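You operate a simulated robot arm through the tools that you are given. There is no shell and no other tool.

The job below is to be done with a simulated robot arm. You get a single attempt, and the scene is never put back.

## Task
Put things in order on the rear part of the bagging bench. At the end: the grey test weight from the rear part of the bagging bench stands where the white order card stood; the green pad stands where the grey tag pack stood; the grey tag pack from the rear part of the bagging bench stands on top of the brown wooden block; the white order card from the rear part of the bagging bench stands where the green pad stood; whatever was shut is shut again. Leave all else as you found it, and nothing knocked over.
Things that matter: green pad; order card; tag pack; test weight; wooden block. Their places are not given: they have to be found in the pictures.

It is judged by the outcome, as a careful person would: the job done as asked, and still so three seconds after it is handed in. It fails if anything else is knocked over, pushed out of place, dropped, spilled or broken.

## Robot
A 7-joint arm with a two-finger parallel gripper, fixed in place. Base frame: the origin is at the foot of the arm, x ahead of it, y to its left, z up; the work surface is at about z = 0. Units: mm, degrees, N and s.
With the tool pointing down near the work surface it reaches from about 240 to 620 mm from the base axis. Its first joint turns from -66.0 to 66.0 degrees. Payload 2.6 kg.
The tool frame sits at the grasp point between the pads (the TCP): z along the fingers, y along the line on which they close. The tips reach 30 mm beyond it. The gripper opens to 94 mm. The fingers are 28 mm wide and 10 mm thick; the gripper's body (50 by 96 mm) begins 55 mm behind the TCP.
Orientation is that of the tool frame in the base frame, as a unit quaternion [w, x, y, z]. With the fingers straight down and closing along the base's y, the tool's x points along the base's -x, its y along +y and its z along -z.

## Interface
- The arm moves only by the tool send_rows. Its argument "rows" is a list of rows, each an object (a shift or turn left out is 0, a gripper value left out holds the last) with "delta_pos": the shift along the tool's x, y, z in mm, a list of three; "rot": the turn, a rotation vector about the tool's x, y, z in rad, a list of three; "grip": the closure in counts, from 0 (fully open) to 255 (shut). In form: [{"delta_pos": [tx, ty, tz], "rot": [rx, ry, rz], "grip": grip}, ...]. A call has 1 to 20 rows; each row is the pose to reach, as a shift and turn from the pose commanded when the call began, along the tool's axes at that moment. Each row takes 0.2 s and may step no farther than 50 mm and 8.6 degrees from the row before; otherwise, or with a gripper value out of range, the whole call is refused. Where a pose cannot be reached the arm comes as near as it can. A force on the tool above 40 N (or 10 N above the force at the start of the call, whichever is more), or a blocked arm, ends the call early, and 0.2 s more pass. The fingers move at their own pace (about 72 mm/s each) and stop on an object; they squeeze with about 23 N. The grip force told is the motor's: it shows also when the fingers shut on nothing. Time passes only in rows, and 0.2 s behind the last, so rows that repeat a pose let the fingers close. The reply holds the time, the measured pose of the TCP, the force on the tool along the base axes, the opening and the grip force, in the units named above and with some noise, with the torque about the TCP (base axes, N m) and any sound that the robot's microphone picked up.
- Cameras (640 x 400 px; columns grow to the right, rows downward): "scene" is fixed at [40.1, 438, 564]; the picture's right is [-0.73, -0.69, 0.00], its down [-0.40, 0.42, -0.81] and it looks along [0.56, -0.59, -0.58] (base axes); focal length 362 px, centre (320, 200). "wrist" rides on the gripper at [76, 14, -102] in the tool frame; the picture's right is [-0.18, 0.98, 0.00], its down [-0.75, -0.14, -0.64] and it looks along [-0.63, -0.12, 0.77] (tool axes); focal length 243 px, centre (320, 200).
- snapshot(camera): a new picture of that camera. It takes no simulated time.
- point_at(camera, pixels): for up to 12 pixels [column, row] of the newest picture of that camera ("zoom" is the newest enlarged one), the place [x, y, z] in the base frame of the surface seen there, good to about 2 mm. It takes no simulated time.
- enlarge(camera, box): a new picture of the part [left, top, right, bottom] of that camera's present view, enlarged. It takes no simulated time.
- sign_off(): hands the job in; it is judged then, once.

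Unless the task says otherwise, let go and move clear before handing in.

The tools are called by a JSON object that holds its "fn" and its "kwargs". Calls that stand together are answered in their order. send_rows: Moves the arm, as the interface text tells. Its arguments: {"type":"object","properties":{"rows":{"type":"array"}},"required":["rows"]} The other tools are called the same way: snapshot (camera) takes a picture; point_at (camera, pixels) gives the place of the surface under pixels of a picture; enlarge (camera, box) takes an enlarged picture of a part of a camera's view; sign_off () hands the job in.

At the start:

```text
time: 0.0
eef_pos: [476.0, -54.4, 272.2]
orientation: [0.0, 0.0, 1.0, 0.0]
force: [0.0, -1.0, 0.6]
ft_torque: [0.0, -0.01, 0.0]
finger_gap: 94.1
gripper_force: 0.0
```

scene: 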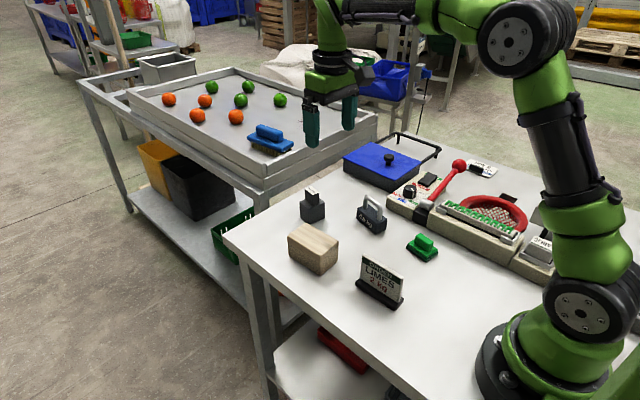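
wrist: 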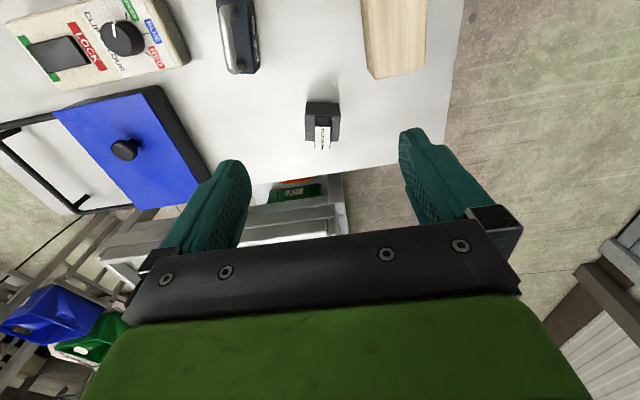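

The scene picture shows the bench with a small grey item at (313,205), a grey handled weight at (372,213), a brown block at (313,247), a green pad at (423,247) and a white card at (380,281). I'll look closer before moving.

{"fn": "enlarge", "kwargs": {"camera": "scene", "box": [270, 160, 470, 320]}}

{"fn": "enlarge", "kwargs": {"camera": "wrist", "box": [180, 0, 460, 175]}}

{"fn": "enlarge", "kwargs": {"camera": "scene", "box": [330, 120, 570, 290]}}

```text
2.50 times, centred on (370, 240) of scene
```

zoom: 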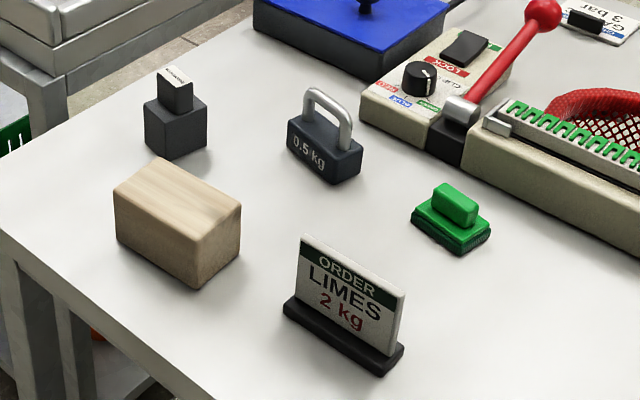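

```text
2.29 times, centred on (320, 88) of wrist
```

zoom: 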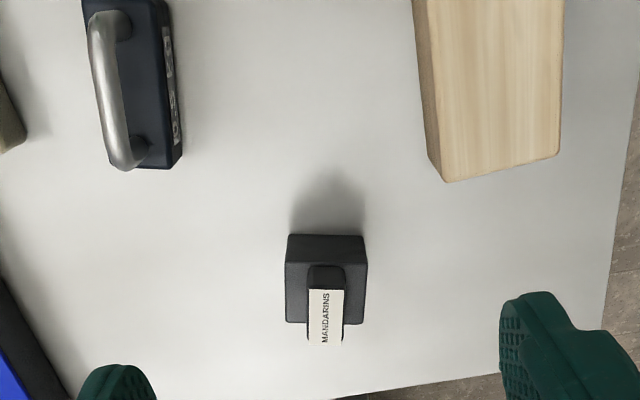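

```text
2.35 times, centred on (450, 205) of scene
```

zoom: 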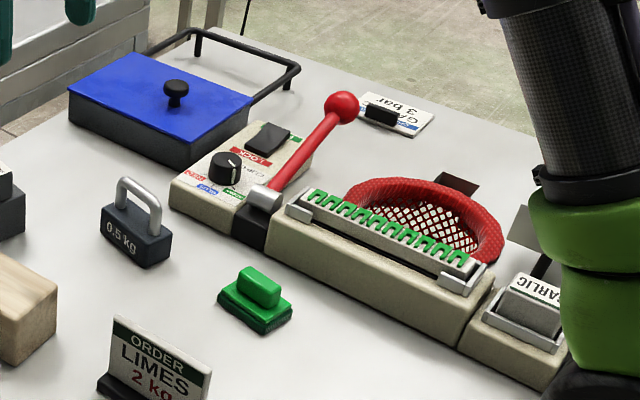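

The zoom shows the tag pack (dark block with a "MANDARINS" tag on its knob), the 0.5 kg weight, the green pad with a grip ridge and the order card on a dark foot. Next I measure them all.

{"fn": "snapshot", "kwargs": {"camera": "scene"}}

{"fn": "enlarge", "kwargs": {"camera": "scene", "box": [270, 160, 470, 320]}}

{"fn": "point_at", "kwargs": {"camera": "zoom", "pixels": [[175, 75], [175, 95], [153, 108], [200, 108], [178, 125], [178, 153], [205, 140], [146, 140], [115, 190], [240, 210], [160, 160], [190, 285]]}}

{"fn": "point_at", "kwargs": {"camera": "zoom", "pixels": [[290, 122], [333, 157], [361, 152], [317, 120], [310, 92], [348, 112], [330, 182], [290, 148], [330, 100], [360, 172], [350, 125], [310, 110]]}}

{"fn": "point_at", "kwargs": {"camera": "zoom", "pixels": [[455, 190], [437, 190], [475, 205], [470, 222], [416, 210], [457, 238], [490, 225], [440, 205], [460, 252], [412, 222], [490, 236], [455, 205]]}}

{"fn": "point_at", "kwargs": {"camera": "zoom", "pixels": [[305, 236], [404, 290], [350, 262], [345, 310], [300, 290], [392, 350], [286, 303], [284, 315], [380, 365], [380, 376], [404, 350], [330, 330]]}}

```text
taken
```

scene: 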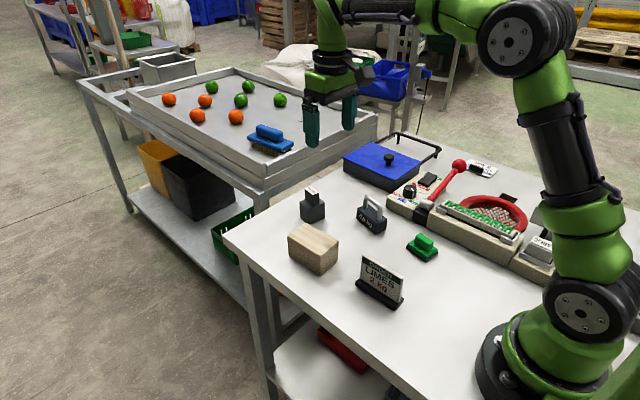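

```text
2.50 times, centred on (370, 240) of scene
```

zoom: 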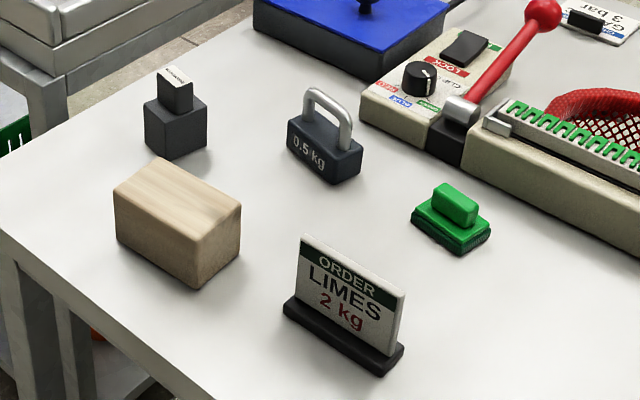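

```text
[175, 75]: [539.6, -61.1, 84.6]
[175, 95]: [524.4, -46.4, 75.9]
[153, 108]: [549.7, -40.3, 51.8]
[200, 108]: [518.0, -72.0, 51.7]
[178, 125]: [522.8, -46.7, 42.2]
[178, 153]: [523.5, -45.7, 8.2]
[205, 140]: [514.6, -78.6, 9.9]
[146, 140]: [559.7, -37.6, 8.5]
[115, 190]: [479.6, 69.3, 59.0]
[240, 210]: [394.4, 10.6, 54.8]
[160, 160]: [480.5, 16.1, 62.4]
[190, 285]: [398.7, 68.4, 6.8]
```

```text
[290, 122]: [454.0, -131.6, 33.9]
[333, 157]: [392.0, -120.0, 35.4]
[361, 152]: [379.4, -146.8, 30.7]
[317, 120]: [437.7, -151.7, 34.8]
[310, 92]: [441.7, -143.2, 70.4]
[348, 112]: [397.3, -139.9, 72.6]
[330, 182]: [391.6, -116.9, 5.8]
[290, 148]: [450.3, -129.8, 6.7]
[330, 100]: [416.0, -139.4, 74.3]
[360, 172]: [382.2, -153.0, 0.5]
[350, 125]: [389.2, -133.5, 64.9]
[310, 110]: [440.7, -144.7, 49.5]
```

```text
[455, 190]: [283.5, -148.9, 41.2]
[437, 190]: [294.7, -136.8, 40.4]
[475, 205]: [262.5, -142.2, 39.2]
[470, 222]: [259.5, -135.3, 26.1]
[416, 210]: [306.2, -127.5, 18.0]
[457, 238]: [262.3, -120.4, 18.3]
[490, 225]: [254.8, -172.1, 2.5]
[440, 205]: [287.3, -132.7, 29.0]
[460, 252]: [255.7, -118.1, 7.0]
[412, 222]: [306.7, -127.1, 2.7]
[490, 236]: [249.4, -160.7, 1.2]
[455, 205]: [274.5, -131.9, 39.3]
```

```text
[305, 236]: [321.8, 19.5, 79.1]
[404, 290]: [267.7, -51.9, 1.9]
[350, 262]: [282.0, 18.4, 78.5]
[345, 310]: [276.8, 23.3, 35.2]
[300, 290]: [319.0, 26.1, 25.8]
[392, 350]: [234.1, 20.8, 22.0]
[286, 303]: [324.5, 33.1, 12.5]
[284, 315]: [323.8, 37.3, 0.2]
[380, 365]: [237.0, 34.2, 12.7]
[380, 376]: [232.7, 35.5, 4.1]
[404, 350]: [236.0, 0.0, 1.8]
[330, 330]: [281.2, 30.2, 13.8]
```

All five items are located: tag pack about (537,-60), block (438,42) with its top at z≈61, weight (416,-137), pad (280,-143), card (279,20). I'll check the rest of the bench, including the "GARLIC" item at (540,245), for lookalikes before moving.

{"fn": "enlarge", "kwargs": {"camera": "scene", "box": [440, 140, 640, 300]}}

{"fn": "enlarge", "kwargs": {"camera": "scene", "box": [290, 180, 350, 228]}}

{"fn": "snapshot", "kwargs": {"camera": "wrist"}}

{"fn": "point_at", "kwargs": {"camera": "wrist", "pixels": [[307, 104], [339, 104], [305, 140], [339, 140], [322, 118], [316, 128], [329, 128], [322, 148], [237, 10], [250, 70], [395, 50], [395, 74]]}}

```text
2.50 times, centred on (540, 220) of scene
```

zoom: 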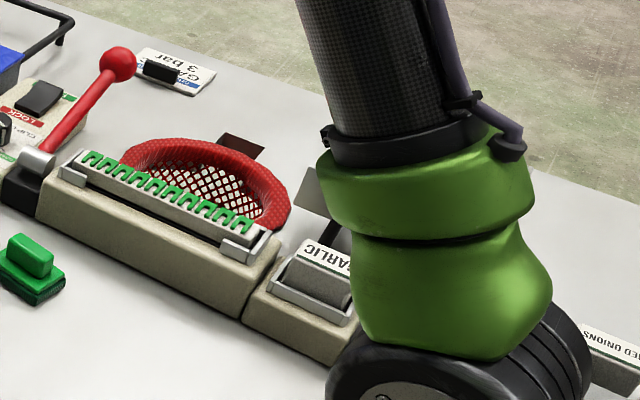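

```text
8.33 times, centred on (320, 204) of scene
```

zoom: 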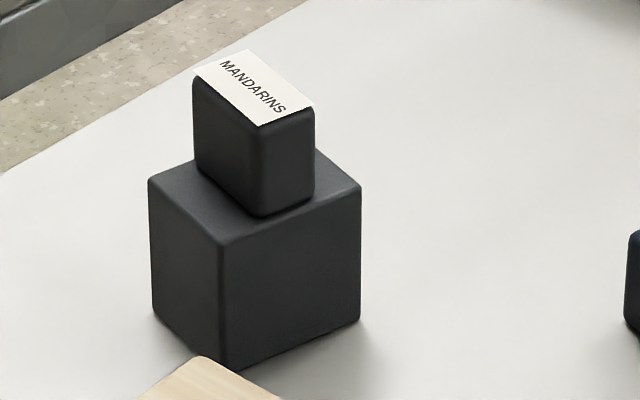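

```text
taken
```

wrist: 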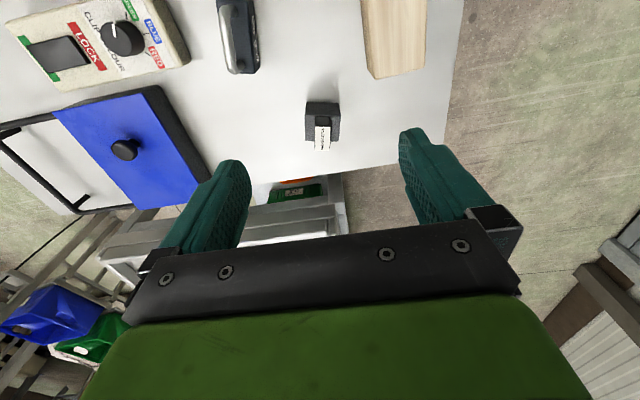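

```text
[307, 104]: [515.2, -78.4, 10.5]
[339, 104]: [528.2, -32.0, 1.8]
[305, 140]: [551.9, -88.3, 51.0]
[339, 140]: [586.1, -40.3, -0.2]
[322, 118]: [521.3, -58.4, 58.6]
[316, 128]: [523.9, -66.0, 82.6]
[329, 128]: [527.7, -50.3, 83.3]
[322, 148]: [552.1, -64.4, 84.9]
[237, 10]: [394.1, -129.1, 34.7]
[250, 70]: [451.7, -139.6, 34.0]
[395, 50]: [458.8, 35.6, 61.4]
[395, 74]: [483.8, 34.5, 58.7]
```

The zoom also shows a "RED ONIONS" item behind the robot's foot near (610,345 in the zoom), so I'll locate it and the "3 bar" card to be sure which set is in the rear part.

{"fn": "enlarge", "kwargs": {"camera": "scene", "box": [540, 220, 640, 300]}}

{"fn": "point_at", "kwargs": {"camera": "scene", "pixels": [[630, 276], [630, 290], [484, 168], [540, 245], [545, 260], [390, 160], [458, 165], [400, 200], [425, 212], [228, 240], [265, 320], [440, 150]]}}

{"fn": "enlarge", "kwargs": {"camera": "scene", "box": [300, 300, 460, 400]}}

```text
5.00 times, centred on (590, 260) of scene
```

zoom: 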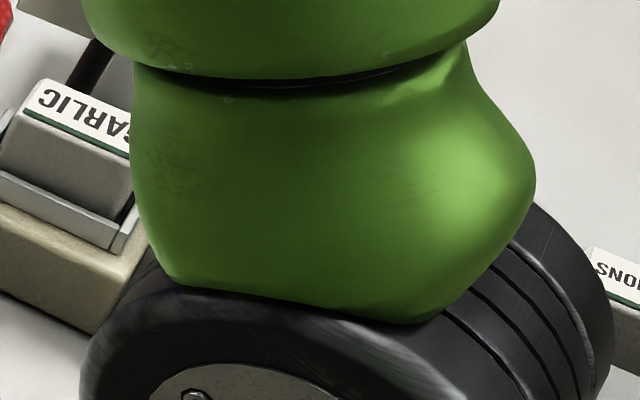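

```text
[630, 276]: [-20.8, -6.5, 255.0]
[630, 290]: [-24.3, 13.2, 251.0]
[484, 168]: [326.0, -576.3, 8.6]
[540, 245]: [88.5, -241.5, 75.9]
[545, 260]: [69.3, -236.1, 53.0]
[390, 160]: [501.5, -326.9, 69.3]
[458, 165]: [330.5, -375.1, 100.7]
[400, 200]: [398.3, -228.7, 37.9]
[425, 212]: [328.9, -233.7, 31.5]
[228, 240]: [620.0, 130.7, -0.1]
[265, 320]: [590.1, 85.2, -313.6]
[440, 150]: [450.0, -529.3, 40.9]
```

```text
4.00 times, centred on (380, 350) of scene
```

zoom: 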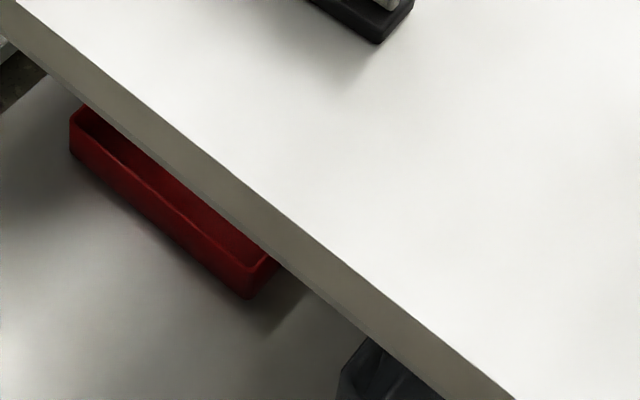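

Those are fixed bench fittings (z 50–100) away from the cluster, so the five items are unambiguous. Now I'll measure the tag pack precisely at high zoom.

{"fn": "enlarge", "kwargs": {"camera": "scene", "box": [290, 180, 350, 228]}}

{"fn": "point_at", "kwargs": {"camera": "zoom", "pixels": [[205, 72], [245, 55], [305, 105], [262, 122], [155, 190], [160, 300], [215, 250], [215, 355], [230, 350], [235, 250], [350, 195], [350, 310]]}}

{"fn": "point_at", "kwargs": {"camera": "zoom", "pixels": [[205, 110], [205, 160], [250, 130], [250, 195], [270, 200], [270, 140], [305, 120], [305, 180], [225, 230], [340, 180], [185, 180], [165, 180]]}}

```text
8.33 times, centred on (320, 204) of scene
```

zoom: 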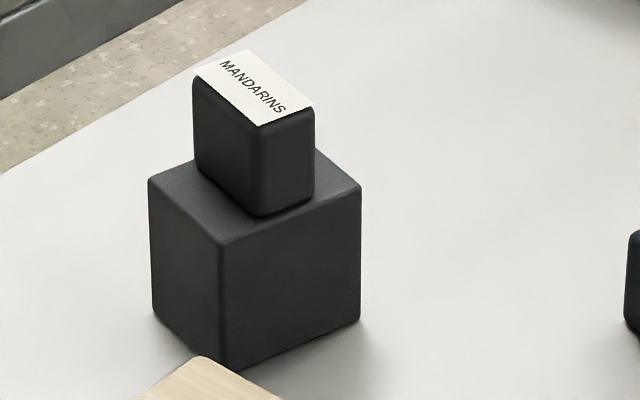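

```text
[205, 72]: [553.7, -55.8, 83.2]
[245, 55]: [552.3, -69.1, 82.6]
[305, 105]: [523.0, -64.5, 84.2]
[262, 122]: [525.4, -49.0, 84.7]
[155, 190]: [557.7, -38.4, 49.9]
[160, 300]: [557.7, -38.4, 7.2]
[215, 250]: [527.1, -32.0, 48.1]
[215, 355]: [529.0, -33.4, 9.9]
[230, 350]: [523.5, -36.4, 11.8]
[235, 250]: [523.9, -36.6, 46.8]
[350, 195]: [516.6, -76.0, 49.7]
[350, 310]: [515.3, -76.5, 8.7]
```

```text
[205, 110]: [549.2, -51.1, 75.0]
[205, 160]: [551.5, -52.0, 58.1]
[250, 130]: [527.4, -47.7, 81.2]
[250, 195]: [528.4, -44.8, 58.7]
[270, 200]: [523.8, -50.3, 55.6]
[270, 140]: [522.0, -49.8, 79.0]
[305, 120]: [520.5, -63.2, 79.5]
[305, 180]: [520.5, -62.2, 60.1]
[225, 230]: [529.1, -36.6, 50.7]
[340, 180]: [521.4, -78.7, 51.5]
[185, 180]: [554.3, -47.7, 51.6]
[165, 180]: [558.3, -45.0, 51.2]
```

The tag pack is centred near (538.7,-59), turned about -11°, body to z≈52 and knob (≈18 mm thick, long side near x) to z≈85. Now I'll measure the block, weight, pad and card at high zoom, one at a time.

{"fn": "enlarge", "kwargs": {"camera": "scene", "box": [280, 215, 345, 280]}}

{"fn": "point_at", "kwargs": {"camera": "zoom", "pixels": [[100, 200], [90, 160], [200, 80], [220, 90], [480, 210], [550, 200], [360, 260], [370, 300], [350, 300], [380, 520], [540, 400], [110, 300]]}}

```text
6.15 times, centred on (312, 248) of scene
```

zoom: 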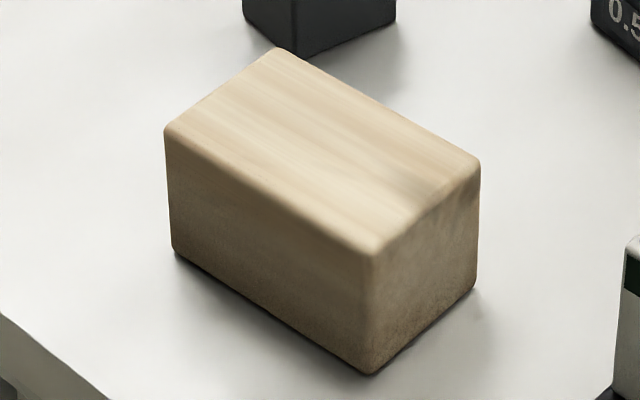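

```text
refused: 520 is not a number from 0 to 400
```

The zoom is 640x400, with block corners at (275,50), (170,128), (370,250) and (478,165). I'll measure within that picture.

{"fn": "point_at", "kwargs": {"camera": "zoom", "pixels": [[275, 55], [178, 128], [370, 242], [470, 165], [320, 150], [180, 180], [180, 240], [355, 270], [360, 355], [385, 270], [470, 190], [468, 280]]}}

{"fn": "enlarge", "kwargs": {"camera": "scene", "box": [340, 185, 404, 225]}}

```text
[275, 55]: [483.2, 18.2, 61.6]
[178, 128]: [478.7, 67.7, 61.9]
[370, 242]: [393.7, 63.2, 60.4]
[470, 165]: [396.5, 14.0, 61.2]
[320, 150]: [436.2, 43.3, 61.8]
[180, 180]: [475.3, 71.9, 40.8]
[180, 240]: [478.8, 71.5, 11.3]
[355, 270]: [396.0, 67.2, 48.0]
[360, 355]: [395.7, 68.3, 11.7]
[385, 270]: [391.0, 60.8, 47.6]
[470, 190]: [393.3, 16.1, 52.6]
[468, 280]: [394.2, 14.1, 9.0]
```

```text
10.00 times, centred on (372, 205) of scene
```

zoom: 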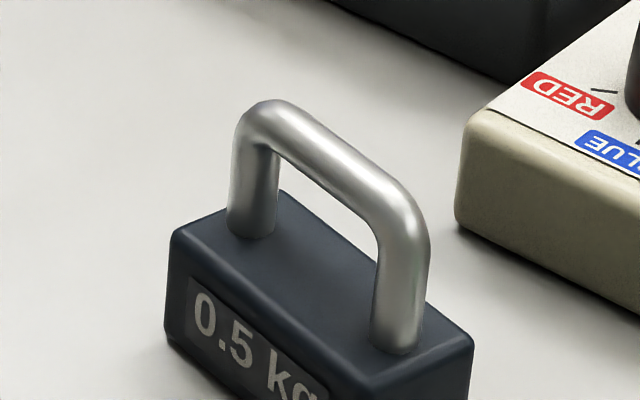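

The block's top is z≈61.8, centred (438,41.5), turned about +3°. Next, measure the weight in the current zoom.

{"fn": "point_at", "kwargs": {"camera": "zoom", "pixels": [[180, 228], [230, 205], [290, 195], [465, 345], [378, 390], [200, 260], [350, 385], [255, 190], [265, 110], [335, 160], [405, 205], [400, 330]]}}

{"fn": "enlarge", "kwargs": {"camera": "scene", "box": [348, 200, 396, 240]}}

{"fn": "point_at", "kwargs": {"camera": "zoom", "pixels": [[200, 230], [250, 270], [350, 330], [365, 260], [380, 260], [460, 210], [200, 160], [300, 220], [200, 60], [320, 110], [430, 190], [380, 150]]}}

```text
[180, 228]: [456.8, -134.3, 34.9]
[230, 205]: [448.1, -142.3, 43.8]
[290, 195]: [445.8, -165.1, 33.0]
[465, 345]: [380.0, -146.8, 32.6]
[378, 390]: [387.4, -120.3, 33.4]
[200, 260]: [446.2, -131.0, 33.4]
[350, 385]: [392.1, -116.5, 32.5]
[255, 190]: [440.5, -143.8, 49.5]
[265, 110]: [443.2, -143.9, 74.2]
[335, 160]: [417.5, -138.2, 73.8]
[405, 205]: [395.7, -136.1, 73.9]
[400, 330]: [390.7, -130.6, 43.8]
```

```text
10.00 times, centred on (372, 220) of scene
```

zoom: 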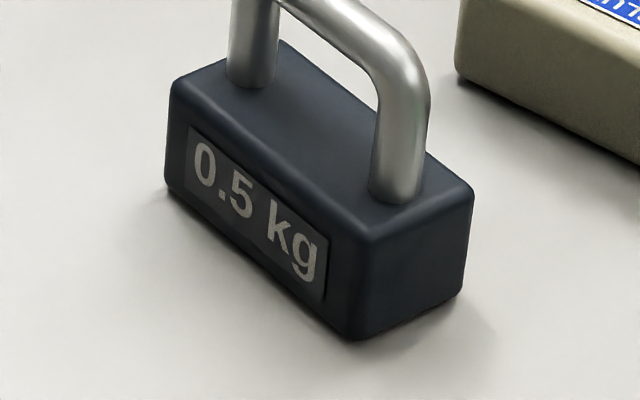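

```text
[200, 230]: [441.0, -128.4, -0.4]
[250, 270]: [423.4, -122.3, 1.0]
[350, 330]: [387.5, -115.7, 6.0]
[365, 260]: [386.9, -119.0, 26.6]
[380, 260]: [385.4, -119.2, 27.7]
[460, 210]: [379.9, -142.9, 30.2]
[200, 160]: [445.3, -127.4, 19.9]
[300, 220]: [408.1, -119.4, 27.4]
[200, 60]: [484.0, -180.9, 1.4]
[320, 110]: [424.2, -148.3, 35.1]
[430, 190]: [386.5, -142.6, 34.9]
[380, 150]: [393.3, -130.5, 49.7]
```

The weight's body is centred (417,-140.5), ≈70×33 mm, turned about -11°, top z≈35, handle to z≈75. Now the pad and the card.

{"fn": "enlarge", "kwargs": {"camera": "scene", "box": [399, 227, 447, 267]}}

{"fn": "point_at", "kwargs": {"camera": "zoom", "pixels": [[240, 90], [270, 65], [360, 120], [340, 150], [230, 110], [300, 165], [350, 170], [150, 130], [290, 220], [425, 165], [290, 240], [410, 200]]}}

{"fn": "enlarge", "kwargs": {"camera": "scene", "box": [344, 245, 416, 315]}}

{"fn": "point_at", "kwargs": {"camera": "zoom", "pixels": [[215, 70], [305, 115], [400, 160], [215, 200], [300, 250], [380, 300], [175, 235], [280, 300], [360, 350], [395, 300], [410, 310], [390, 345]]}}

```text
10.00 times, centred on (423, 247) of scene
```

zoom: 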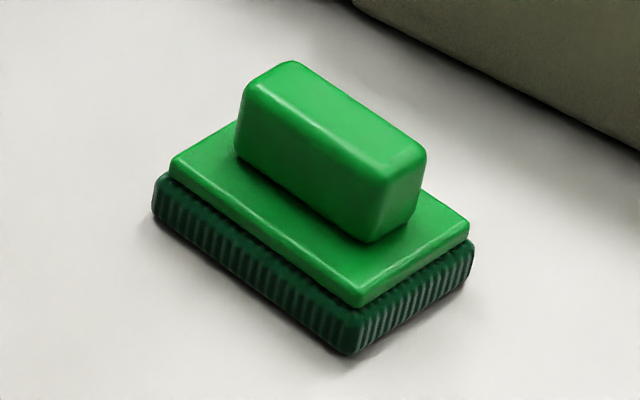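

```text
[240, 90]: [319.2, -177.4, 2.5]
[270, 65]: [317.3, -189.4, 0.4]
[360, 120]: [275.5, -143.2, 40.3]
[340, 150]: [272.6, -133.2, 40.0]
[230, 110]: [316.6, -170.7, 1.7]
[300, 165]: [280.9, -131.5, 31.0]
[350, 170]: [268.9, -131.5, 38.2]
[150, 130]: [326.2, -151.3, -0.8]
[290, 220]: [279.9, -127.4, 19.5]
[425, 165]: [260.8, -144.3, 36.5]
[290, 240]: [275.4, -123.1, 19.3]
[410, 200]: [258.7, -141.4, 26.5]
```

```text
5.71 times, centred on (380, 280) of scene
```

zoom: 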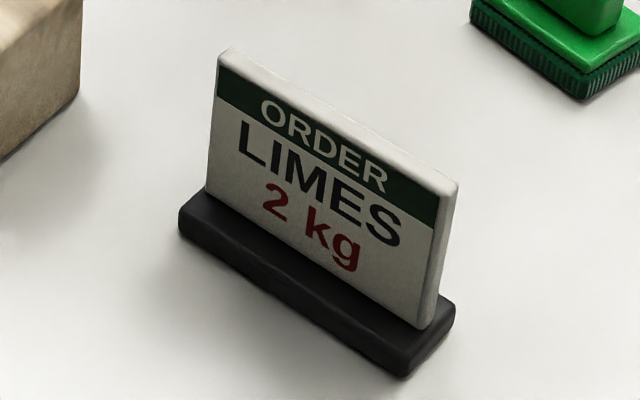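

```text
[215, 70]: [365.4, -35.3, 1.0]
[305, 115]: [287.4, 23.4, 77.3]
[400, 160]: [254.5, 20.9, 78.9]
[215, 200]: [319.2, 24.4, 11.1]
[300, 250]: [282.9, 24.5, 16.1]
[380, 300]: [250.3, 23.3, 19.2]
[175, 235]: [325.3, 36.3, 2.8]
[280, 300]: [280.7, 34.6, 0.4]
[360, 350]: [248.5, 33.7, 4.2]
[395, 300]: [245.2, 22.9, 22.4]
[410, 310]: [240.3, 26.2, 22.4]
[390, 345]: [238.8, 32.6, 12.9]
```

Card plate's front face is y≈24 and its foot's front y≈35, turned about +2°. I need the card's thickness/ends and the pad's corners.

{"fn": "point_at", "kwargs": {"camera": "zoom", "pixels": [[235, 52], [230, 60], [340, 120], [335, 125], [450, 182], [440, 186], [445, 250], [430, 320], [450, 305], [415, 360], [440, 330], [190, 210]]}}

{"fn": "enlarge", "kwargs": {"camera": "scene", "box": [399, 227, 447, 267]}}

{"fn": "point_at", "kwargs": {"camera": "zoom", "pixels": [[180, 165], [232, 128], [360, 296], [460, 226], [165, 200], [340, 335], [360, 335], [465, 265], [290, 70], [250, 90], [415, 155], [375, 175]]}}

{"fn": "point_at", "kwargs": {"camera": "zoom", "pixels": [[250, 145], [360, 210], [380, 210], [410, 185], [335, 120], [310, 140], [420, 210], [200, 160], [250, 200], [330, 260], [400, 260], [430, 240]]}}

```text
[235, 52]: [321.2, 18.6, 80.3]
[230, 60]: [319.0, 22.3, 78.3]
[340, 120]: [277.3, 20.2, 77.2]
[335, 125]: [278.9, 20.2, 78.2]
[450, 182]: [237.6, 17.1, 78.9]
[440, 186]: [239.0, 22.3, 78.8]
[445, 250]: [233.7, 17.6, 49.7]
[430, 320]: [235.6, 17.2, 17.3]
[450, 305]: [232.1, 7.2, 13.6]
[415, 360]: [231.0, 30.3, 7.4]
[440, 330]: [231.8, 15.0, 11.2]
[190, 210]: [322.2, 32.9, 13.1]
```

```text
10.00 times, centred on (423, 247) of scene
```

zoom: 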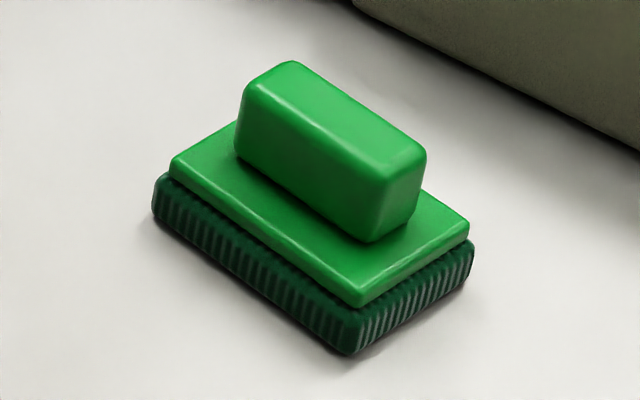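

```text
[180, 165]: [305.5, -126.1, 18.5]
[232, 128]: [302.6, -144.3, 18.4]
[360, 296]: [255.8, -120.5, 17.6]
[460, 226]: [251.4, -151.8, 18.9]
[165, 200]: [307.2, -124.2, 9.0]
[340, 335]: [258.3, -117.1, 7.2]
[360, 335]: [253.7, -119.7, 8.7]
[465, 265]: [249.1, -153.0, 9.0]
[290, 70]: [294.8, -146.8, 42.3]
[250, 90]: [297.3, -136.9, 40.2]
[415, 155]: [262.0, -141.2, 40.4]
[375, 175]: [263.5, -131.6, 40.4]
```

```text
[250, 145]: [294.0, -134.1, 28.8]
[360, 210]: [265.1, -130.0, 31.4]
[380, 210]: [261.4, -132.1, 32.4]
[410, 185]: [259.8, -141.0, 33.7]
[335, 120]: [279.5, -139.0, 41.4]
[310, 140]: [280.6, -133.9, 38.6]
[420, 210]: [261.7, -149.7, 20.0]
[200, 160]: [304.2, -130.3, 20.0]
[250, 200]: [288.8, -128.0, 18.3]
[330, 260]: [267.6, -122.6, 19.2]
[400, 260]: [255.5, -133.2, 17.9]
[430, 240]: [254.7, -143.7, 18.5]
```

The geometry is settled: pad centre (279.5,-139.8) turned -8°, card foot centre (278.5,20.3) turned +2°. I'll start with the tag pack: move above its knob at (538.7,-59), turning the tool to match its -11° angle.

{"fn": "send_rows", "kwargs": {"rows": [{"delta_pos": [-12, -1, 20], "rot": [0, 0, 0.04], "grip": 0}, {"delta_pos": [-25, -2, 45], "rot": [0, 0, 0.08], "grip": 0}, {"delta_pos": [-38, -3, 70], "rot": [0, 0, 0.12], "grip": 0}, {"delta_pos": [-50, -4, 95], "rot": [0, 0, 0.16], "grip": 0}, {"delta_pos": [-62.7, -4.6, 112], "rot": [0, 0, 0.197], "grip": 0}, {"delta_pos": [-62.7, -4.6, 112], "rot": [0, 0, 0.197], "grip": 0}]}}

{"fn": "snapshot", "kwargs": {"camera": "wrist"}}

{"fn": "enlarge", "kwargs": {"camera": "scene", "box": [270, 120, 398, 220]}}

```text
time: 1.4
eef_pos: [538.5, -57.2, 159.0]
orientation: [-0.001, 0.098, 0.995, 0.0]
force: [0.3, -0.6, -0.4]
ft_torque: [0.0, 0.01, 0.02]
finger_gap: 94.0
gripper_force: 0.1
```

```text
taken
```

wrist: 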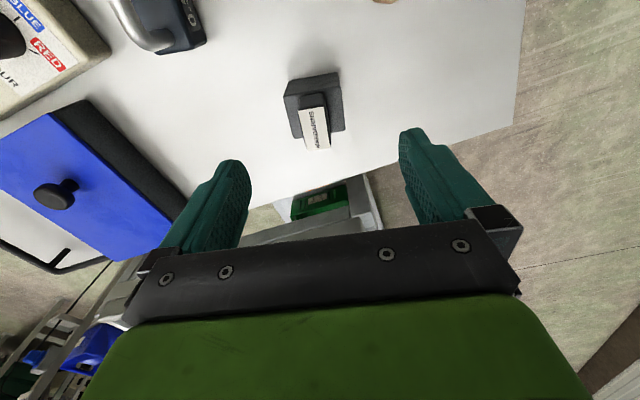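

```text
4.00 times, centred on (334, 170) of scene
```

zoom: 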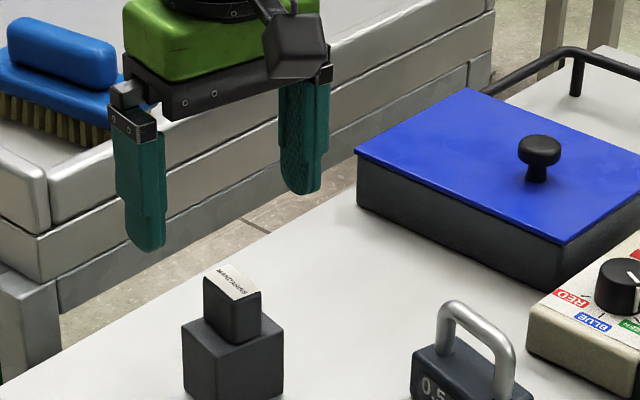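

The tool is over the tag pack with the fingers spanning the knob (measured -57.2 in y against -59 commanded). I'll verify the knob's position from the wrist picture and hold one row to see how noisy the pose reading is.

{"fn": "send_rows", "kwargs": {"rows": [{"delta_pos": [0, 0, 0], "grip": 0}]}}

{"fn": "point_at", "kwargs": {"camera": "wrist", "pixels": [[302, 110], [322, 108], [308, 146], [328, 146], [315, 128], [290, 95], [335, 75], [340, 125], [300, 90], [330, 85]]}}

```text
time: 1.8
eef_pos: [540.4, -58.8, 158.2]
orientation: [0.0, 0.098, 0.995, 0.0]
force: [-0.1, 0.2, -0.2]
ft_torque: [-0.01, -0.03, -0.02]
finger_gap: 94.0
gripper_force: 0.2
```

```text
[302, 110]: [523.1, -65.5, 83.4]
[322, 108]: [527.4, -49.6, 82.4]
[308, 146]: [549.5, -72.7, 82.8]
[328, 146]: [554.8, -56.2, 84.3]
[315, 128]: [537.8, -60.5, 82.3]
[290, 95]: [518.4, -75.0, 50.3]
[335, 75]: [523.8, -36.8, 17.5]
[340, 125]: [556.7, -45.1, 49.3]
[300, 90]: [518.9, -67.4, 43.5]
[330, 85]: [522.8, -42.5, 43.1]
```

Readings agree to about 1–2 mm and the knob is centred at (538.7,-60). I'll descend to TCP z≈88 (tips ~58, just above the body's top at 52) and close on the knob.

{"fn": "send_rows", "kwargs": {"rows": [{"delta_pos": [0, -1, 15], "grip": 0}, {"delta_pos": [0, -1, 30], "grip": 0}, {"delta_pos": [0, -1, 45], "grip": 0}, {"delta_pos": [0, -1, 58], "grip": 0}, {"delta_pos": [0, -1, 66], "grip": 0}, {"delta_pos": [0, -1, 72], "grip": 0}, {"delta_pos": [0, -1, 72], "grip": 0}]}}

{"fn": "enlarge", "kwargs": {"camera": "scene", "box": [270, 150, 366, 210]}}

```text
time: 3.4
eef_pos: [538.8, -59.6, 88.2]
orientation: [0.0, 0.098, 0.995, 0.0]
force: [-0.4, -0.4, 0.1]
ft_torque: [-0.02, 0.02, 0.0]
finger_gap: 94.0
gripper_force: 0.1
```

```text
6.67 times, centred on (318, 180) of scene
```

zoom: 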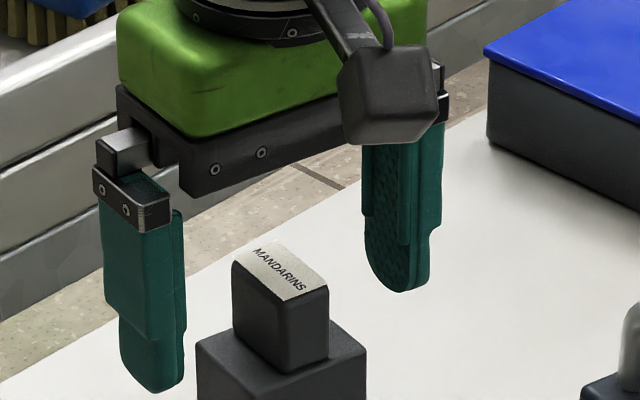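

The fingers straddle the knob cleanly at z≈88. I'll close on it.

{"fn": "send_rows", "kwargs": {"rows": [{"delta_pos": [0, 0, 0], "grip": 255}, {"delta_pos": [0, 0, 0], "grip": 255}, {"delta_pos": [0, 0, 0], "grip": 255}, {"delta_pos": [0, 0, 0], "grip": 255}, {"delta_pos": [0, 0, 0], "grip": 255}]}}

{"fn": "enlarge", "kwargs": {"camera": "scene", "box": [270, 160, 366, 220]}}

```text
time: 4.6
eef_pos: [539.1, -59.4, 88.7]
orientation: [0.0, 0.097, 0.995, 0.0]
force: [0.2, -0.2, 0.3]
ft_torque: [-0.05, -0.03, -0.02]
finger_gap: 21.3
gripper_force: 23.3
```

```text
6.67 times, centred on (318, 190) of scene
```

zoom: 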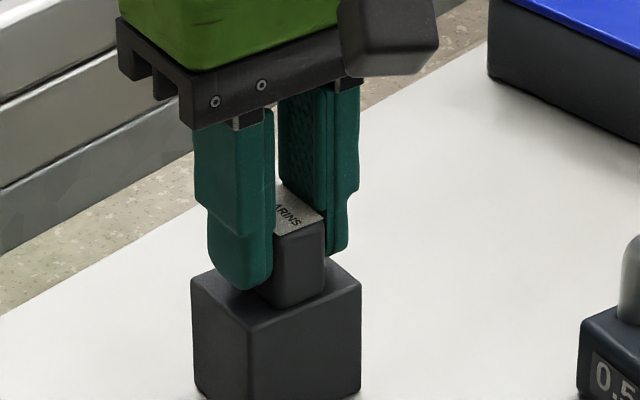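

The grip reads 21.3 mm at 23 N, holding the knob. I'll lift it and check it stays upright.

{"fn": "send_rows", "kwargs": {"rows": [{"delta_pos": [0, 0, -8], "grip": 255}, {"delta_pos": [0, 0, -22], "grip": 255}, {"delta_pos": [0, 0, -42], "grip": 255}, {"delta_pos": [0, 0, -65], "grip": 255}, {"delta_pos": [0, 0, -90], "grip": 255}, {"delta_pos": [0, 0, -112], "grip": 255}, {"delta_pos": [0, 0, -120], "grip": 255}, {"delta_pos": [0, 0, -120], "grip": 255}]}}

{"fn": "snapshot", "kwargs": {"camera": "scene"}}

```text
time: 6.4
eef_pos: [539.5, -57.4, 207.4]
orientation: [0.0, 0.098, 0.995, 0.001]
force: [-0.3, -0.5, -0.4]
ft_torque: [0.02, -0.03, -0.01]
finger_gap: 21.3
gripper_force: 23.3
```

```text
taken
```

scene: 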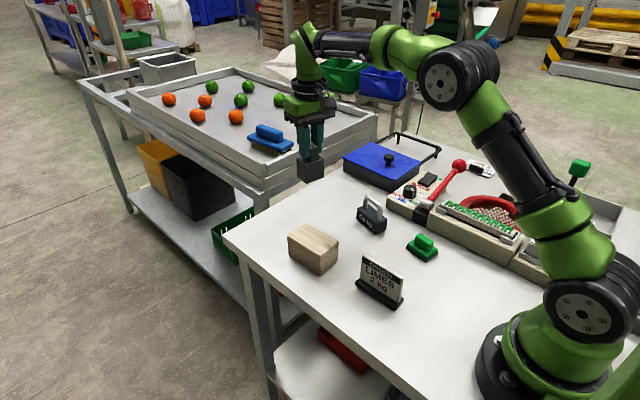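

The pack hangs upright and clear. I'll carry it over the block's centre (438,41.5), turning to match the block's +3° angle.

{"fn": "send_rows", "kwargs": {"rows": [{"delta_pos": [12, 8, 0], "rot": [0, 0, -0.03], "grip": 255}, {"delta_pos": [32, 21.5, 0], "rot": [0, 0, -0.07], "grip": 255}, {"delta_pos": [55, 37, 0], "rot": [0, 0, -0.12], "grip": 255}, {"delta_pos": [78, 52.5, 0], "rot": [0, 0, -0.17], "grip": 255}, {"delta_pos": [100, 67.5, 0], "rot": [0, 0, -0.22], "grip": 255}, {"delta_pos": [114, 77, 0], "rot": [0, 0, -0.247], "grip": 255}, {"delta_pos": [118.4, 79.9, 0], "rot": [0, 0, -0.247], "grip": 255}, {"delta_pos": [118.4, 79.9, 0], "rot": [0, 0, -0.247], "grip": 255}]}}

{"fn": "enlarge", "kwargs": {"camera": "scene", "box": [250, 140, 410, 290]}}

{"fn": "snapshot", "kwargs": {"camera": "wrist"}}

```text
time: 8.2
eef_pos: [438.4, 43.4, 207.3]
orientation: [0.0, -0.026, 1.0, 0.001]
force: [0.9, -0.6, -1.1]
ft_torque: [0.0, 0.0, -0.02]
finger_gap: 21.5
gripper_force: 23.1
```

```text
2.67 times, centred on (330, 215) of scene
```

zoom: 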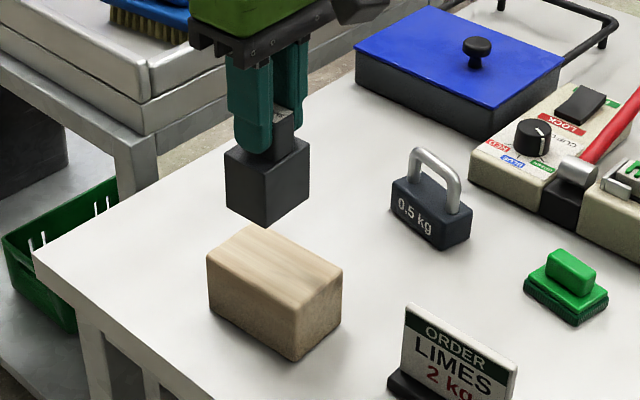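

```text
taken
```

wrist: 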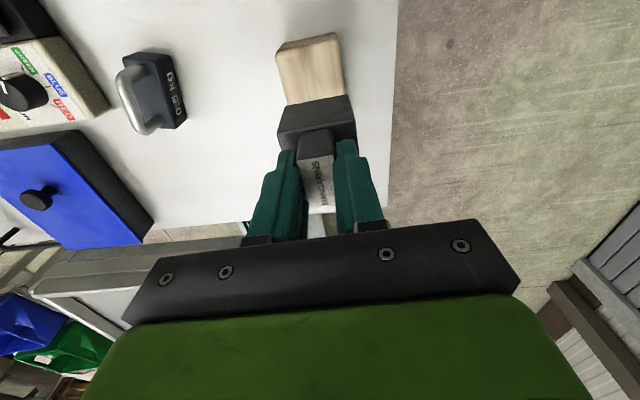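

The pack hangs above the block. I'll measure its lower edges to confirm the height and centring before lowering.

{"fn": "point_at", "kwargs": {"camera": "zoom", "pixels": [[230, 160], [230, 205], [262, 180], [262, 220], [272, 220], [272, 180], [304, 160], [304, 195], [295, 148], [245, 150], [272, 172], [290, 275]]}}

```text
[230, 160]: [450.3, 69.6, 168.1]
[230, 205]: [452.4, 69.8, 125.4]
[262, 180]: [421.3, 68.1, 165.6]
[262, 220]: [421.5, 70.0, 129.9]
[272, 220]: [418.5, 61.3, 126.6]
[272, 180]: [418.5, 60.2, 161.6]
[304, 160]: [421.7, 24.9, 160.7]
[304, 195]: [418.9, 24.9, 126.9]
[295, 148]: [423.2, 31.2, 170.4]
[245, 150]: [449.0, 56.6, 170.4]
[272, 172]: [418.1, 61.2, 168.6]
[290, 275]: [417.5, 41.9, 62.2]
```

The pack spans about y 22–69 and x 418–456, some 3 mm off the block's centre in y. I'll correct that while lowering to just above contact.

{"fn": "send_rows", "kwargs": {"rows": [{"delta_pos": [0, -1.5, 10], "grip": 255}, {"delta_pos": [0, -3, 25], "grip": 255}, {"delta_pos": [0, -3, 40], "grip": 255}, {"delta_pos": [0, -3, 50], "grip": 255}, {"delta_pos": [0, -3, 54], "grip": 255}, {"delta_pos": [0, -3, 54], "grip": 255}]}}

{"fn": "enlarge", "kwargs": {"camera": "scene", "box": [270, 190, 350, 280]}}

```text
time: 9.6
eef_pos: [438.3, 38.7, 154.1]
orientation: [0.0, -0.024, 1.0, 0.0]
force: [0.3, 0.7, -1.0]
ft_torque: [0.0, -0.02, -0.03]
finger_gap: 21.1
gripper_force: 23.4
```

```text
4.44 times, centred on (310, 235) of scene
```

zoom: 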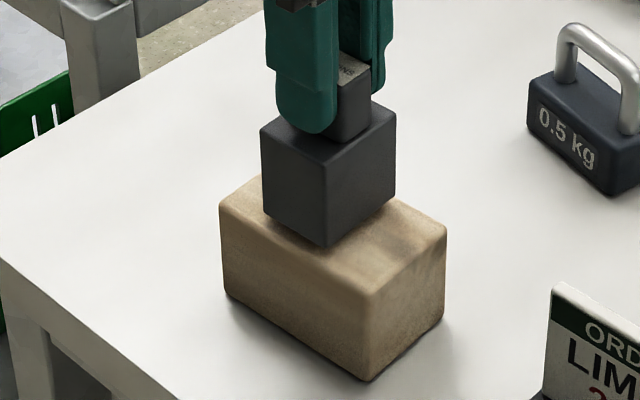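

The pack is a few mm above the block and well centred. I'll lower in small steps and watch the force.

{"fn": "send_rows", "kwargs": {"rows": [{"delta_pos": [0, 0, 1.5], "grip": 255}, {"delta_pos": [0, 0, 3], "grip": 255}, {"delta_pos": [0, 0, 3], "grip": 255}]}}

```text
time: 10.4
eef_pos: [438.6, 39.2, 151.3]
orientation: [-0.001, -0.025, 1.0, 0.0]
force: [-0.6, -0.4, -1.2]
ft_torque: [0.0, -0.01, -0.01]
finger_gap: 21.1
gripper_force: 23.5
```

No contact yet (force z −1.2 N at z≈151). I'll go on down 1 mm at a time.

{"fn": "send_rows", "kwargs": {"rows": [{"delta_pos": [0, 0, 0.7], "grip": 255}, {"delta_pos": [0, 0, 1.2], "grip": 255}, {"delta_pos": [0, 0, 1.2], "grip": 255}]}}

{"fn": "enlarge", "kwargs": {"camera": "scene", "box": [285, 205, 345, 255]}}

```text
time: 11.2
eef_pos: [438.9, 39.5, 149.0]
orientation: [0.0, -0.024, 1.0, 0.0]
force: [0.2, 1.0, -0.6]
ft_torque: [0.01, 0.0, 0.03]
finger_gap: 21.4
gripper_force: 22.8
```

```text
8.00 times, centred on (315, 230) of scene
```

zoom: 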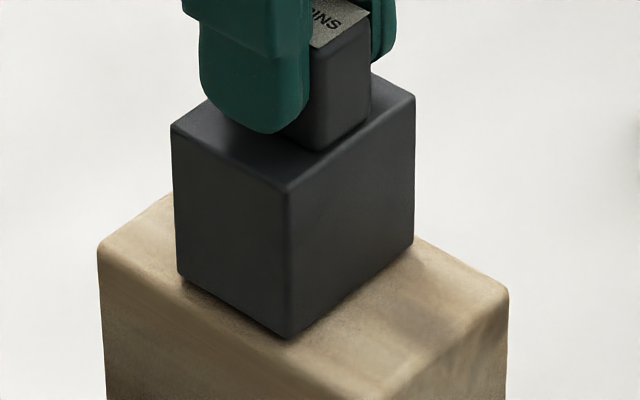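

Force is still near zero with z≈149–150, so it's within about a millimetre. I'll measure the pack's body top against the block's top to see the remaining gap.

{"fn": "point_at", "kwargs": {"camera": "zoom", "pixels": [[200, 115], [280, 165], [390, 95], [295, 150], [250, 150], [150, 240], [250, 340], [350, 320], [450, 280], [280, 320], [300, 320], [200, 280]]}}

{"fn": "send_rows", "kwargs": {"rows": [{"delta_pos": [0, 0, 0.5], "grip": 255}, {"delta_pos": [0, 0, 0.5], "grip": 255}]}}

```text
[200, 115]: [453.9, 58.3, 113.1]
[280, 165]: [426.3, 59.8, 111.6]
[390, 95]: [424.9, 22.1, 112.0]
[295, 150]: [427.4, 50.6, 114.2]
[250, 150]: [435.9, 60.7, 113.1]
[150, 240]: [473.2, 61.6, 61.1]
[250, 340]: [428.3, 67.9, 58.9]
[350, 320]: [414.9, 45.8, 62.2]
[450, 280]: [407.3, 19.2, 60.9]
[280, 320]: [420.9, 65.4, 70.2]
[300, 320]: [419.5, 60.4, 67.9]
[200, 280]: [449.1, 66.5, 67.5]
```

```text
time: 11.8
eef_pos: [437.7, 39.7, 147.7]
orientation: [0.0, -0.024, 1.0, 0.0]
force: [0.0, 0.1, -0.9]
ft_torque: [0.02, 0.0, 0.01]
finger_gap: 21.3
gripper_force: 23.3
```

The pack's body top reads ~113 against an expected resting 113, so contact is imminent. I'll keep feeling down in half-millimetres.

{"fn": "send_rows", "kwargs": {"rows": [{"delta_pos": [0, 0, 0.5], "grip": 255}, {"delta_pos": [0, 0, 0.5], "grip": 255}]}}

{"fn": "send_rows", "kwargs": {"rows": [{"delta_pos": [0, 0, 0.5], "grip": 255}, {"delta_pos": [0, 0, 0.5], "grip": 255}]}}

```text
time: 12.4
eef_pos: [438.8, 40.6, 149.5]
orientation: [0.0, -0.024, 1.0, 0.0]
force: [0.5, -0.4, -0.7]
ft_torque: [-0.05, 0.0, -0.01]
finger_gap: 21.1
gripper_force: 22.7
```

```text
time: 13.0
eef_pos: [436.6, 40.5, 149.5]
orientation: [0.001, -0.024, 1.0, 0.0]
force: [-0.1, 0.7, 0.0]
ft_torque: [0.0, 0.0, 0.04]
finger_gap: 21.4
gripper_force: 22.9
```

Force z has moved from about −0.9 to 0, a hint of first contact. One or two more half-millimetre steps.

{"fn": "send_rows", "kwargs": {"rows": [{"delta_pos": [0, 0, 0.5], "grip": 255}, {"delta_pos": [0, 0, 0.5], "grip": 255}]}}

{"fn": "send_rows", "kwargs": {"rows": [{"delta_pos": [0, 0, 0.4], "grip": 255}, {"delta_pos": [0, 0, 0.4], "grip": 255}]}}

{"fn": "enlarge", "kwargs": {"camera": "scene", "box": [285, 205, 345, 255]}}

```text
time: 13.6
eef_pos: [437.5, 40.1, 148.6]
orientation: [0.001, -0.024, 1.0, -0.001]
force: [-2.5, -0.7, 8.2]
ft_torque: [-0.06, 0.29, 0.0]
finger_gap: 21.4
gripper_force: 23.5
```

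```text
time: 14.2
eef_pos: [438.4, 39.5, 148.9]
orientation: [0.0, -0.024, 1.0, 0.0]
force: [-4.0, -1.1, 13.5]
ft_torque: [-0.07, 0.34, 0.01]
finger_gap: 21.1
gripper_force: 22.9
```

```text
8.00 times, centred on (315, 230) of scene
```

zoom: 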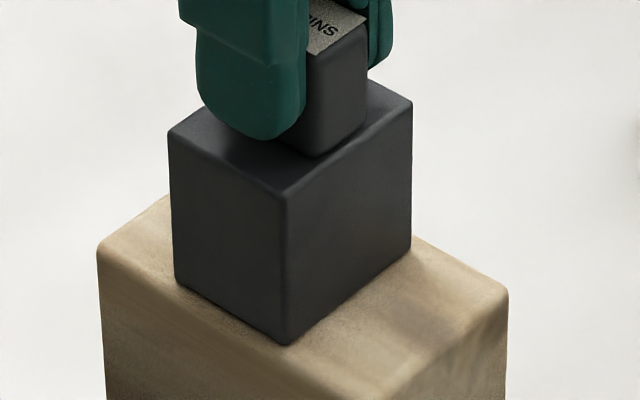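

Firm contact: 13.5 N and the picture shows the pack seated on the block. I'll ease up slightly, release, and go straight up.

{"fn": "send_rows", "kwargs": {"rows": [{"delta_pos": [0, 0, -0.6], "grip": 255}, {"delta_pos": [0, 0, -0.6], "grip": 100}, {"delta_pos": [0, 0, -0.6], "grip": 100}, {"delta_pos": [0, 0, -0.6], "grip": 100}, {"delta_pos": [0, 0, -0.6], "grip": 100}]}}

{"fn": "enlarge", "kwargs": {"camera": "scene", "box": [270, 190, 350, 280]}}

```text
time: 15.4
eef_pos: [438.9, 39.1, 146.6]
orientation: [0.0, -0.024, 1.0, 0.0]
force: [0.5, -0.5, 0.0]
ft_torque: [-0.01, -0.02, 0.0]
finger_gap: 57.0
gripper_force: 0.1
```

```text
4.44 times, centred on (310, 235) of scene
```

zoom: 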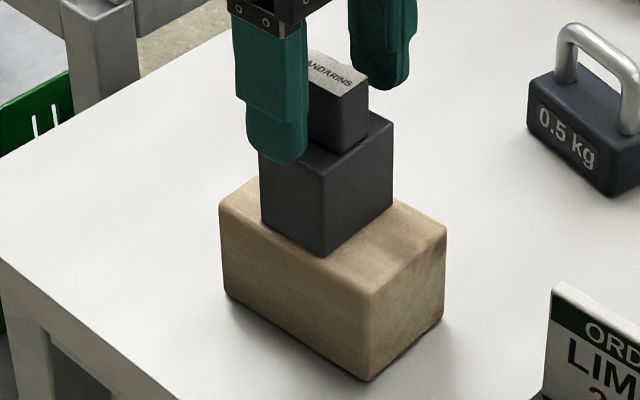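

The pack stands free on the block. I'll rise clear and move above the green pad at (279.5,-139.8), turning to its -8° angle.

{"fn": "send_rows", "kwargs": {"rows": [{"delta_pos": [0, 0, -10], "grip": 100}, {"delta_pos": [0, 0, -30], "grip": 100}, {"delta_pos": [0, 0, -60], "grip": 60}, {"delta_pos": [0, 0, -90], "grip": 60}, {"delta_pos": [10, -10, -100], "rot": [0, 0, 0.01], "grip": 60}, {"delta_pos": [30, -30.5, -100], "rot": [0, 0, 0.03], "grip": 60}, {"delta_pos": [55, -56, -100], "rot": [0, 0, 0.06], "grip": 60}, {"delta_pos": [80, -81.4, -100], "rot": [0, 0, 0.09], "grip": 60}, {"delta_pos": [105, -106.8, -95], "rot": [0, 0, 0.12], "grip": 60}, {"delta_pos": [130, -132.2, -80], "rot": [0, 0, 0.15], "grip": 60}, {"delta_pos": [150, -152.6, -50], "rot": [0, 0, 0.17], "grip": 60}, {"delta_pos": [163, -165.8, -20], "rot": [0, 0, 0.19], "grip": 60}, {"delta_pos": [167.3, -170.2, 5], "rot": [0, 0, 0.19], "grip": 60}, {"delta_pos": [167.3, -170.2, 18.2], "rot": [0, 0, 0.19], "grip": 60}, {"delta_pos": [167.3, -170.2, 18.2], "rot": [0, 0, 0.19], "grip": 60}]}}

{"fn": "snapshot", "kwargs": {"camera": "scene"}}

{"fn": "snapshot", "kwargs": {"camera": "wrist"}}

```text
time: 18.6
eef_pos: [279.3, -139.8, 130.3]
orientation: [0.001, 0.069, 0.998, 0.0]
force: [-0.8, -1.2, 0.0]
ft_torque: [0.01, 0.02, 0.02]
finger_gap: 71.6
gripper_force: 0.1
```

```text
taken
```

scene: 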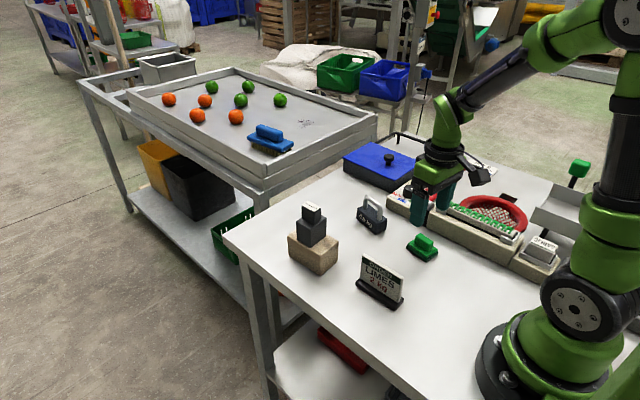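

```text
taken
```

wrist: 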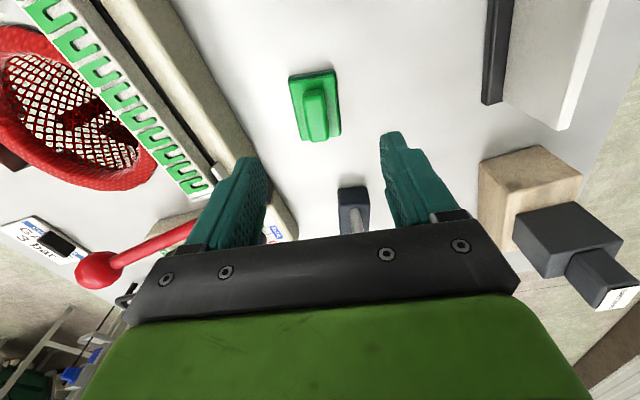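

The tool is above the pad at (315,105) in the wrist picture. I'll check the pad's ridge position from here.

{"fn": "point_at", "kwargs": {"camera": "wrist", "pixels": [[308, 95], [318, 92], [313, 132], [326, 130], [317, 110], [293, 80], [330, 72], [305, 138], [338, 130], [297, 100], [335, 100], [318, 75]]}}

```text
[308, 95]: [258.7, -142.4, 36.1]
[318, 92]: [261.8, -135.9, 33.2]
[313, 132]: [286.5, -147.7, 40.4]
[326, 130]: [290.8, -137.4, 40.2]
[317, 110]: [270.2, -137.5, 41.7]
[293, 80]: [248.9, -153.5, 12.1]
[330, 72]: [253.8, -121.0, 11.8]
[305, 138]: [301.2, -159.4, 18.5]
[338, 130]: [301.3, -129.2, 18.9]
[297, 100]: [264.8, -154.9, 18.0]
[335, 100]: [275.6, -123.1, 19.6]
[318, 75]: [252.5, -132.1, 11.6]
```

The pad matches my estimate (centre ≈(279.5,-140)). I'll descend to z≈53 so the tips stay just above the plate (z≈19) beside the ridge.

{"fn": "send_rows", "kwargs": {"rows": [{"delta_pos": [0, 0, 15], "grip": 60}, {"delta_pos": [0, 0, 35], "grip": 60}, {"delta_pos": [0, 0, 55], "grip": 60}, {"delta_pos": [0, 0, 68], "grip": 60}, {"delta_pos": [0, 0, 76], "grip": 60}, {"delta_pos": [0, 0, 77], "grip": 60}, {"delta_pos": [0, 0, 77], "grip": 60}]}}

{"fn": "enlarge", "kwargs": {"camera": "scene", "box": [383, 205, 463, 265]}}

```text
time: 20.2
eef_pos: [279.5, -139.7, 52.2]
orientation: [0.0, 0.071, 0.997, 0.001]
force: [0.1, -1.0, 1.0]
ft_torque: [-0.02, -0.01, 0.0]
finger_gap: 72.0
gripper_force: 0.0
```

```text
6.67 times, centred on (423, 235) of scene
```

zoom: 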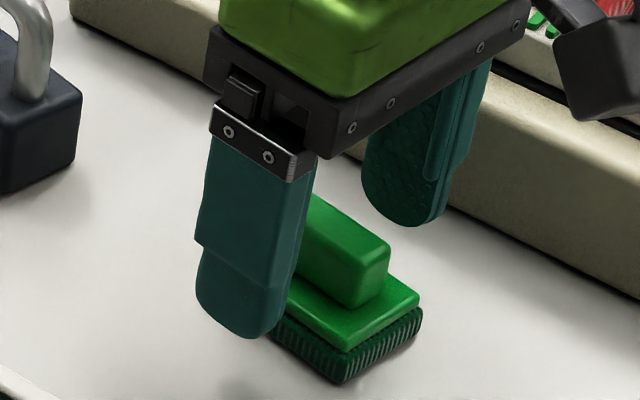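

The fingers are on both sides of the ridge without touching anything. Closing now.

{"fn": "send_rows", "kwargs": {"rows": [{"delta_pos": [0, 0, 0], "grip": 255}, {"delta_pos": [0, 0, 0], "grip": 255}, {"delta_pos": [0, 0, 0], "grip": 255}, {"delta_pos": [0, 0, 0], "grip": 255}, {"delta_pos": [0, 0, 0], "grip": 255}]}}

{"fn": "enlarge", "kwargs": {"camera": "scene", "box": [383, 215, 463, 275]}}

```text
time: 21.4
eef_pos: [280.2, -139.3, 53.1]
orientation: [0.0, 0.072, 0.997, 0.0]
force: [-0.7, -0.7, 0.5]
ft_torque: [-0.03, 0.01, 0.0]
finger_gap: 17.1
gripper_force: 22.9
```

```text
6.67 times, centred on (423, 245) of scene
```

zoom: 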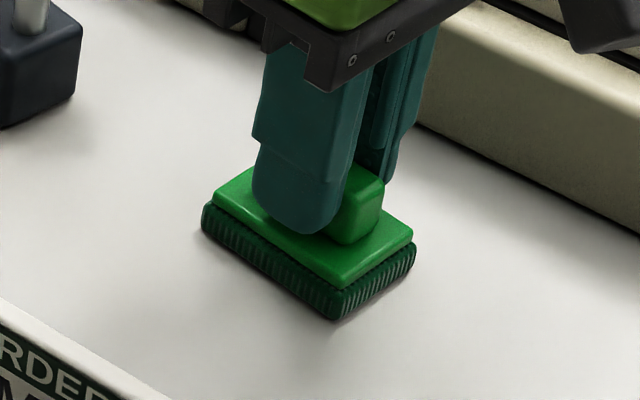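

The ridge is gripped (17.1 mm, 23 N). I'll lift the pad and check it before carrying.

{"fn": "send_rows", "kwargs": {"rows": [{"delta_pos": [0, 0, -6], "grip": 255}, {"delta_pos": [0, 0, -18], "grip": 255}, {"delta_pos": [0, 0, -40], "grip": 255}, {"delta_pos": [0, 0, -70], "grip": 255}, {"delta_pos": [0, 0, -100], "grip": 255}, {"delta_pos": [0, 0, -130], "grip": 255}, {"delta_pos": [0, 0, -140], "grip": 255}, {"delta_pos": [0, 0, -140], "grip": 255}]}}

{"fn": "snapshot", "kwargs": {"camera": "scene"}}

```text
time: 23.2
eef_pos: [279.6, -139.4, 192.5]
orientation: [0.0, 0.069, 0.998, 0.0]
force: [-0.2, -0.2, -1.7]
ft_torque: [0.01, 0.02, 0.01]
finger_gap: 16.9
gripper_force: 22.4
```

```text
taken
```

scene: 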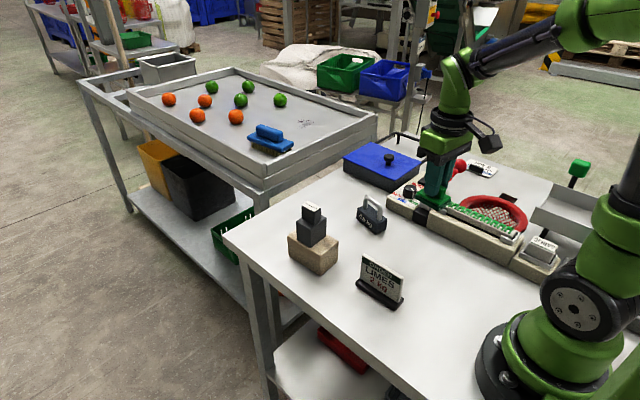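

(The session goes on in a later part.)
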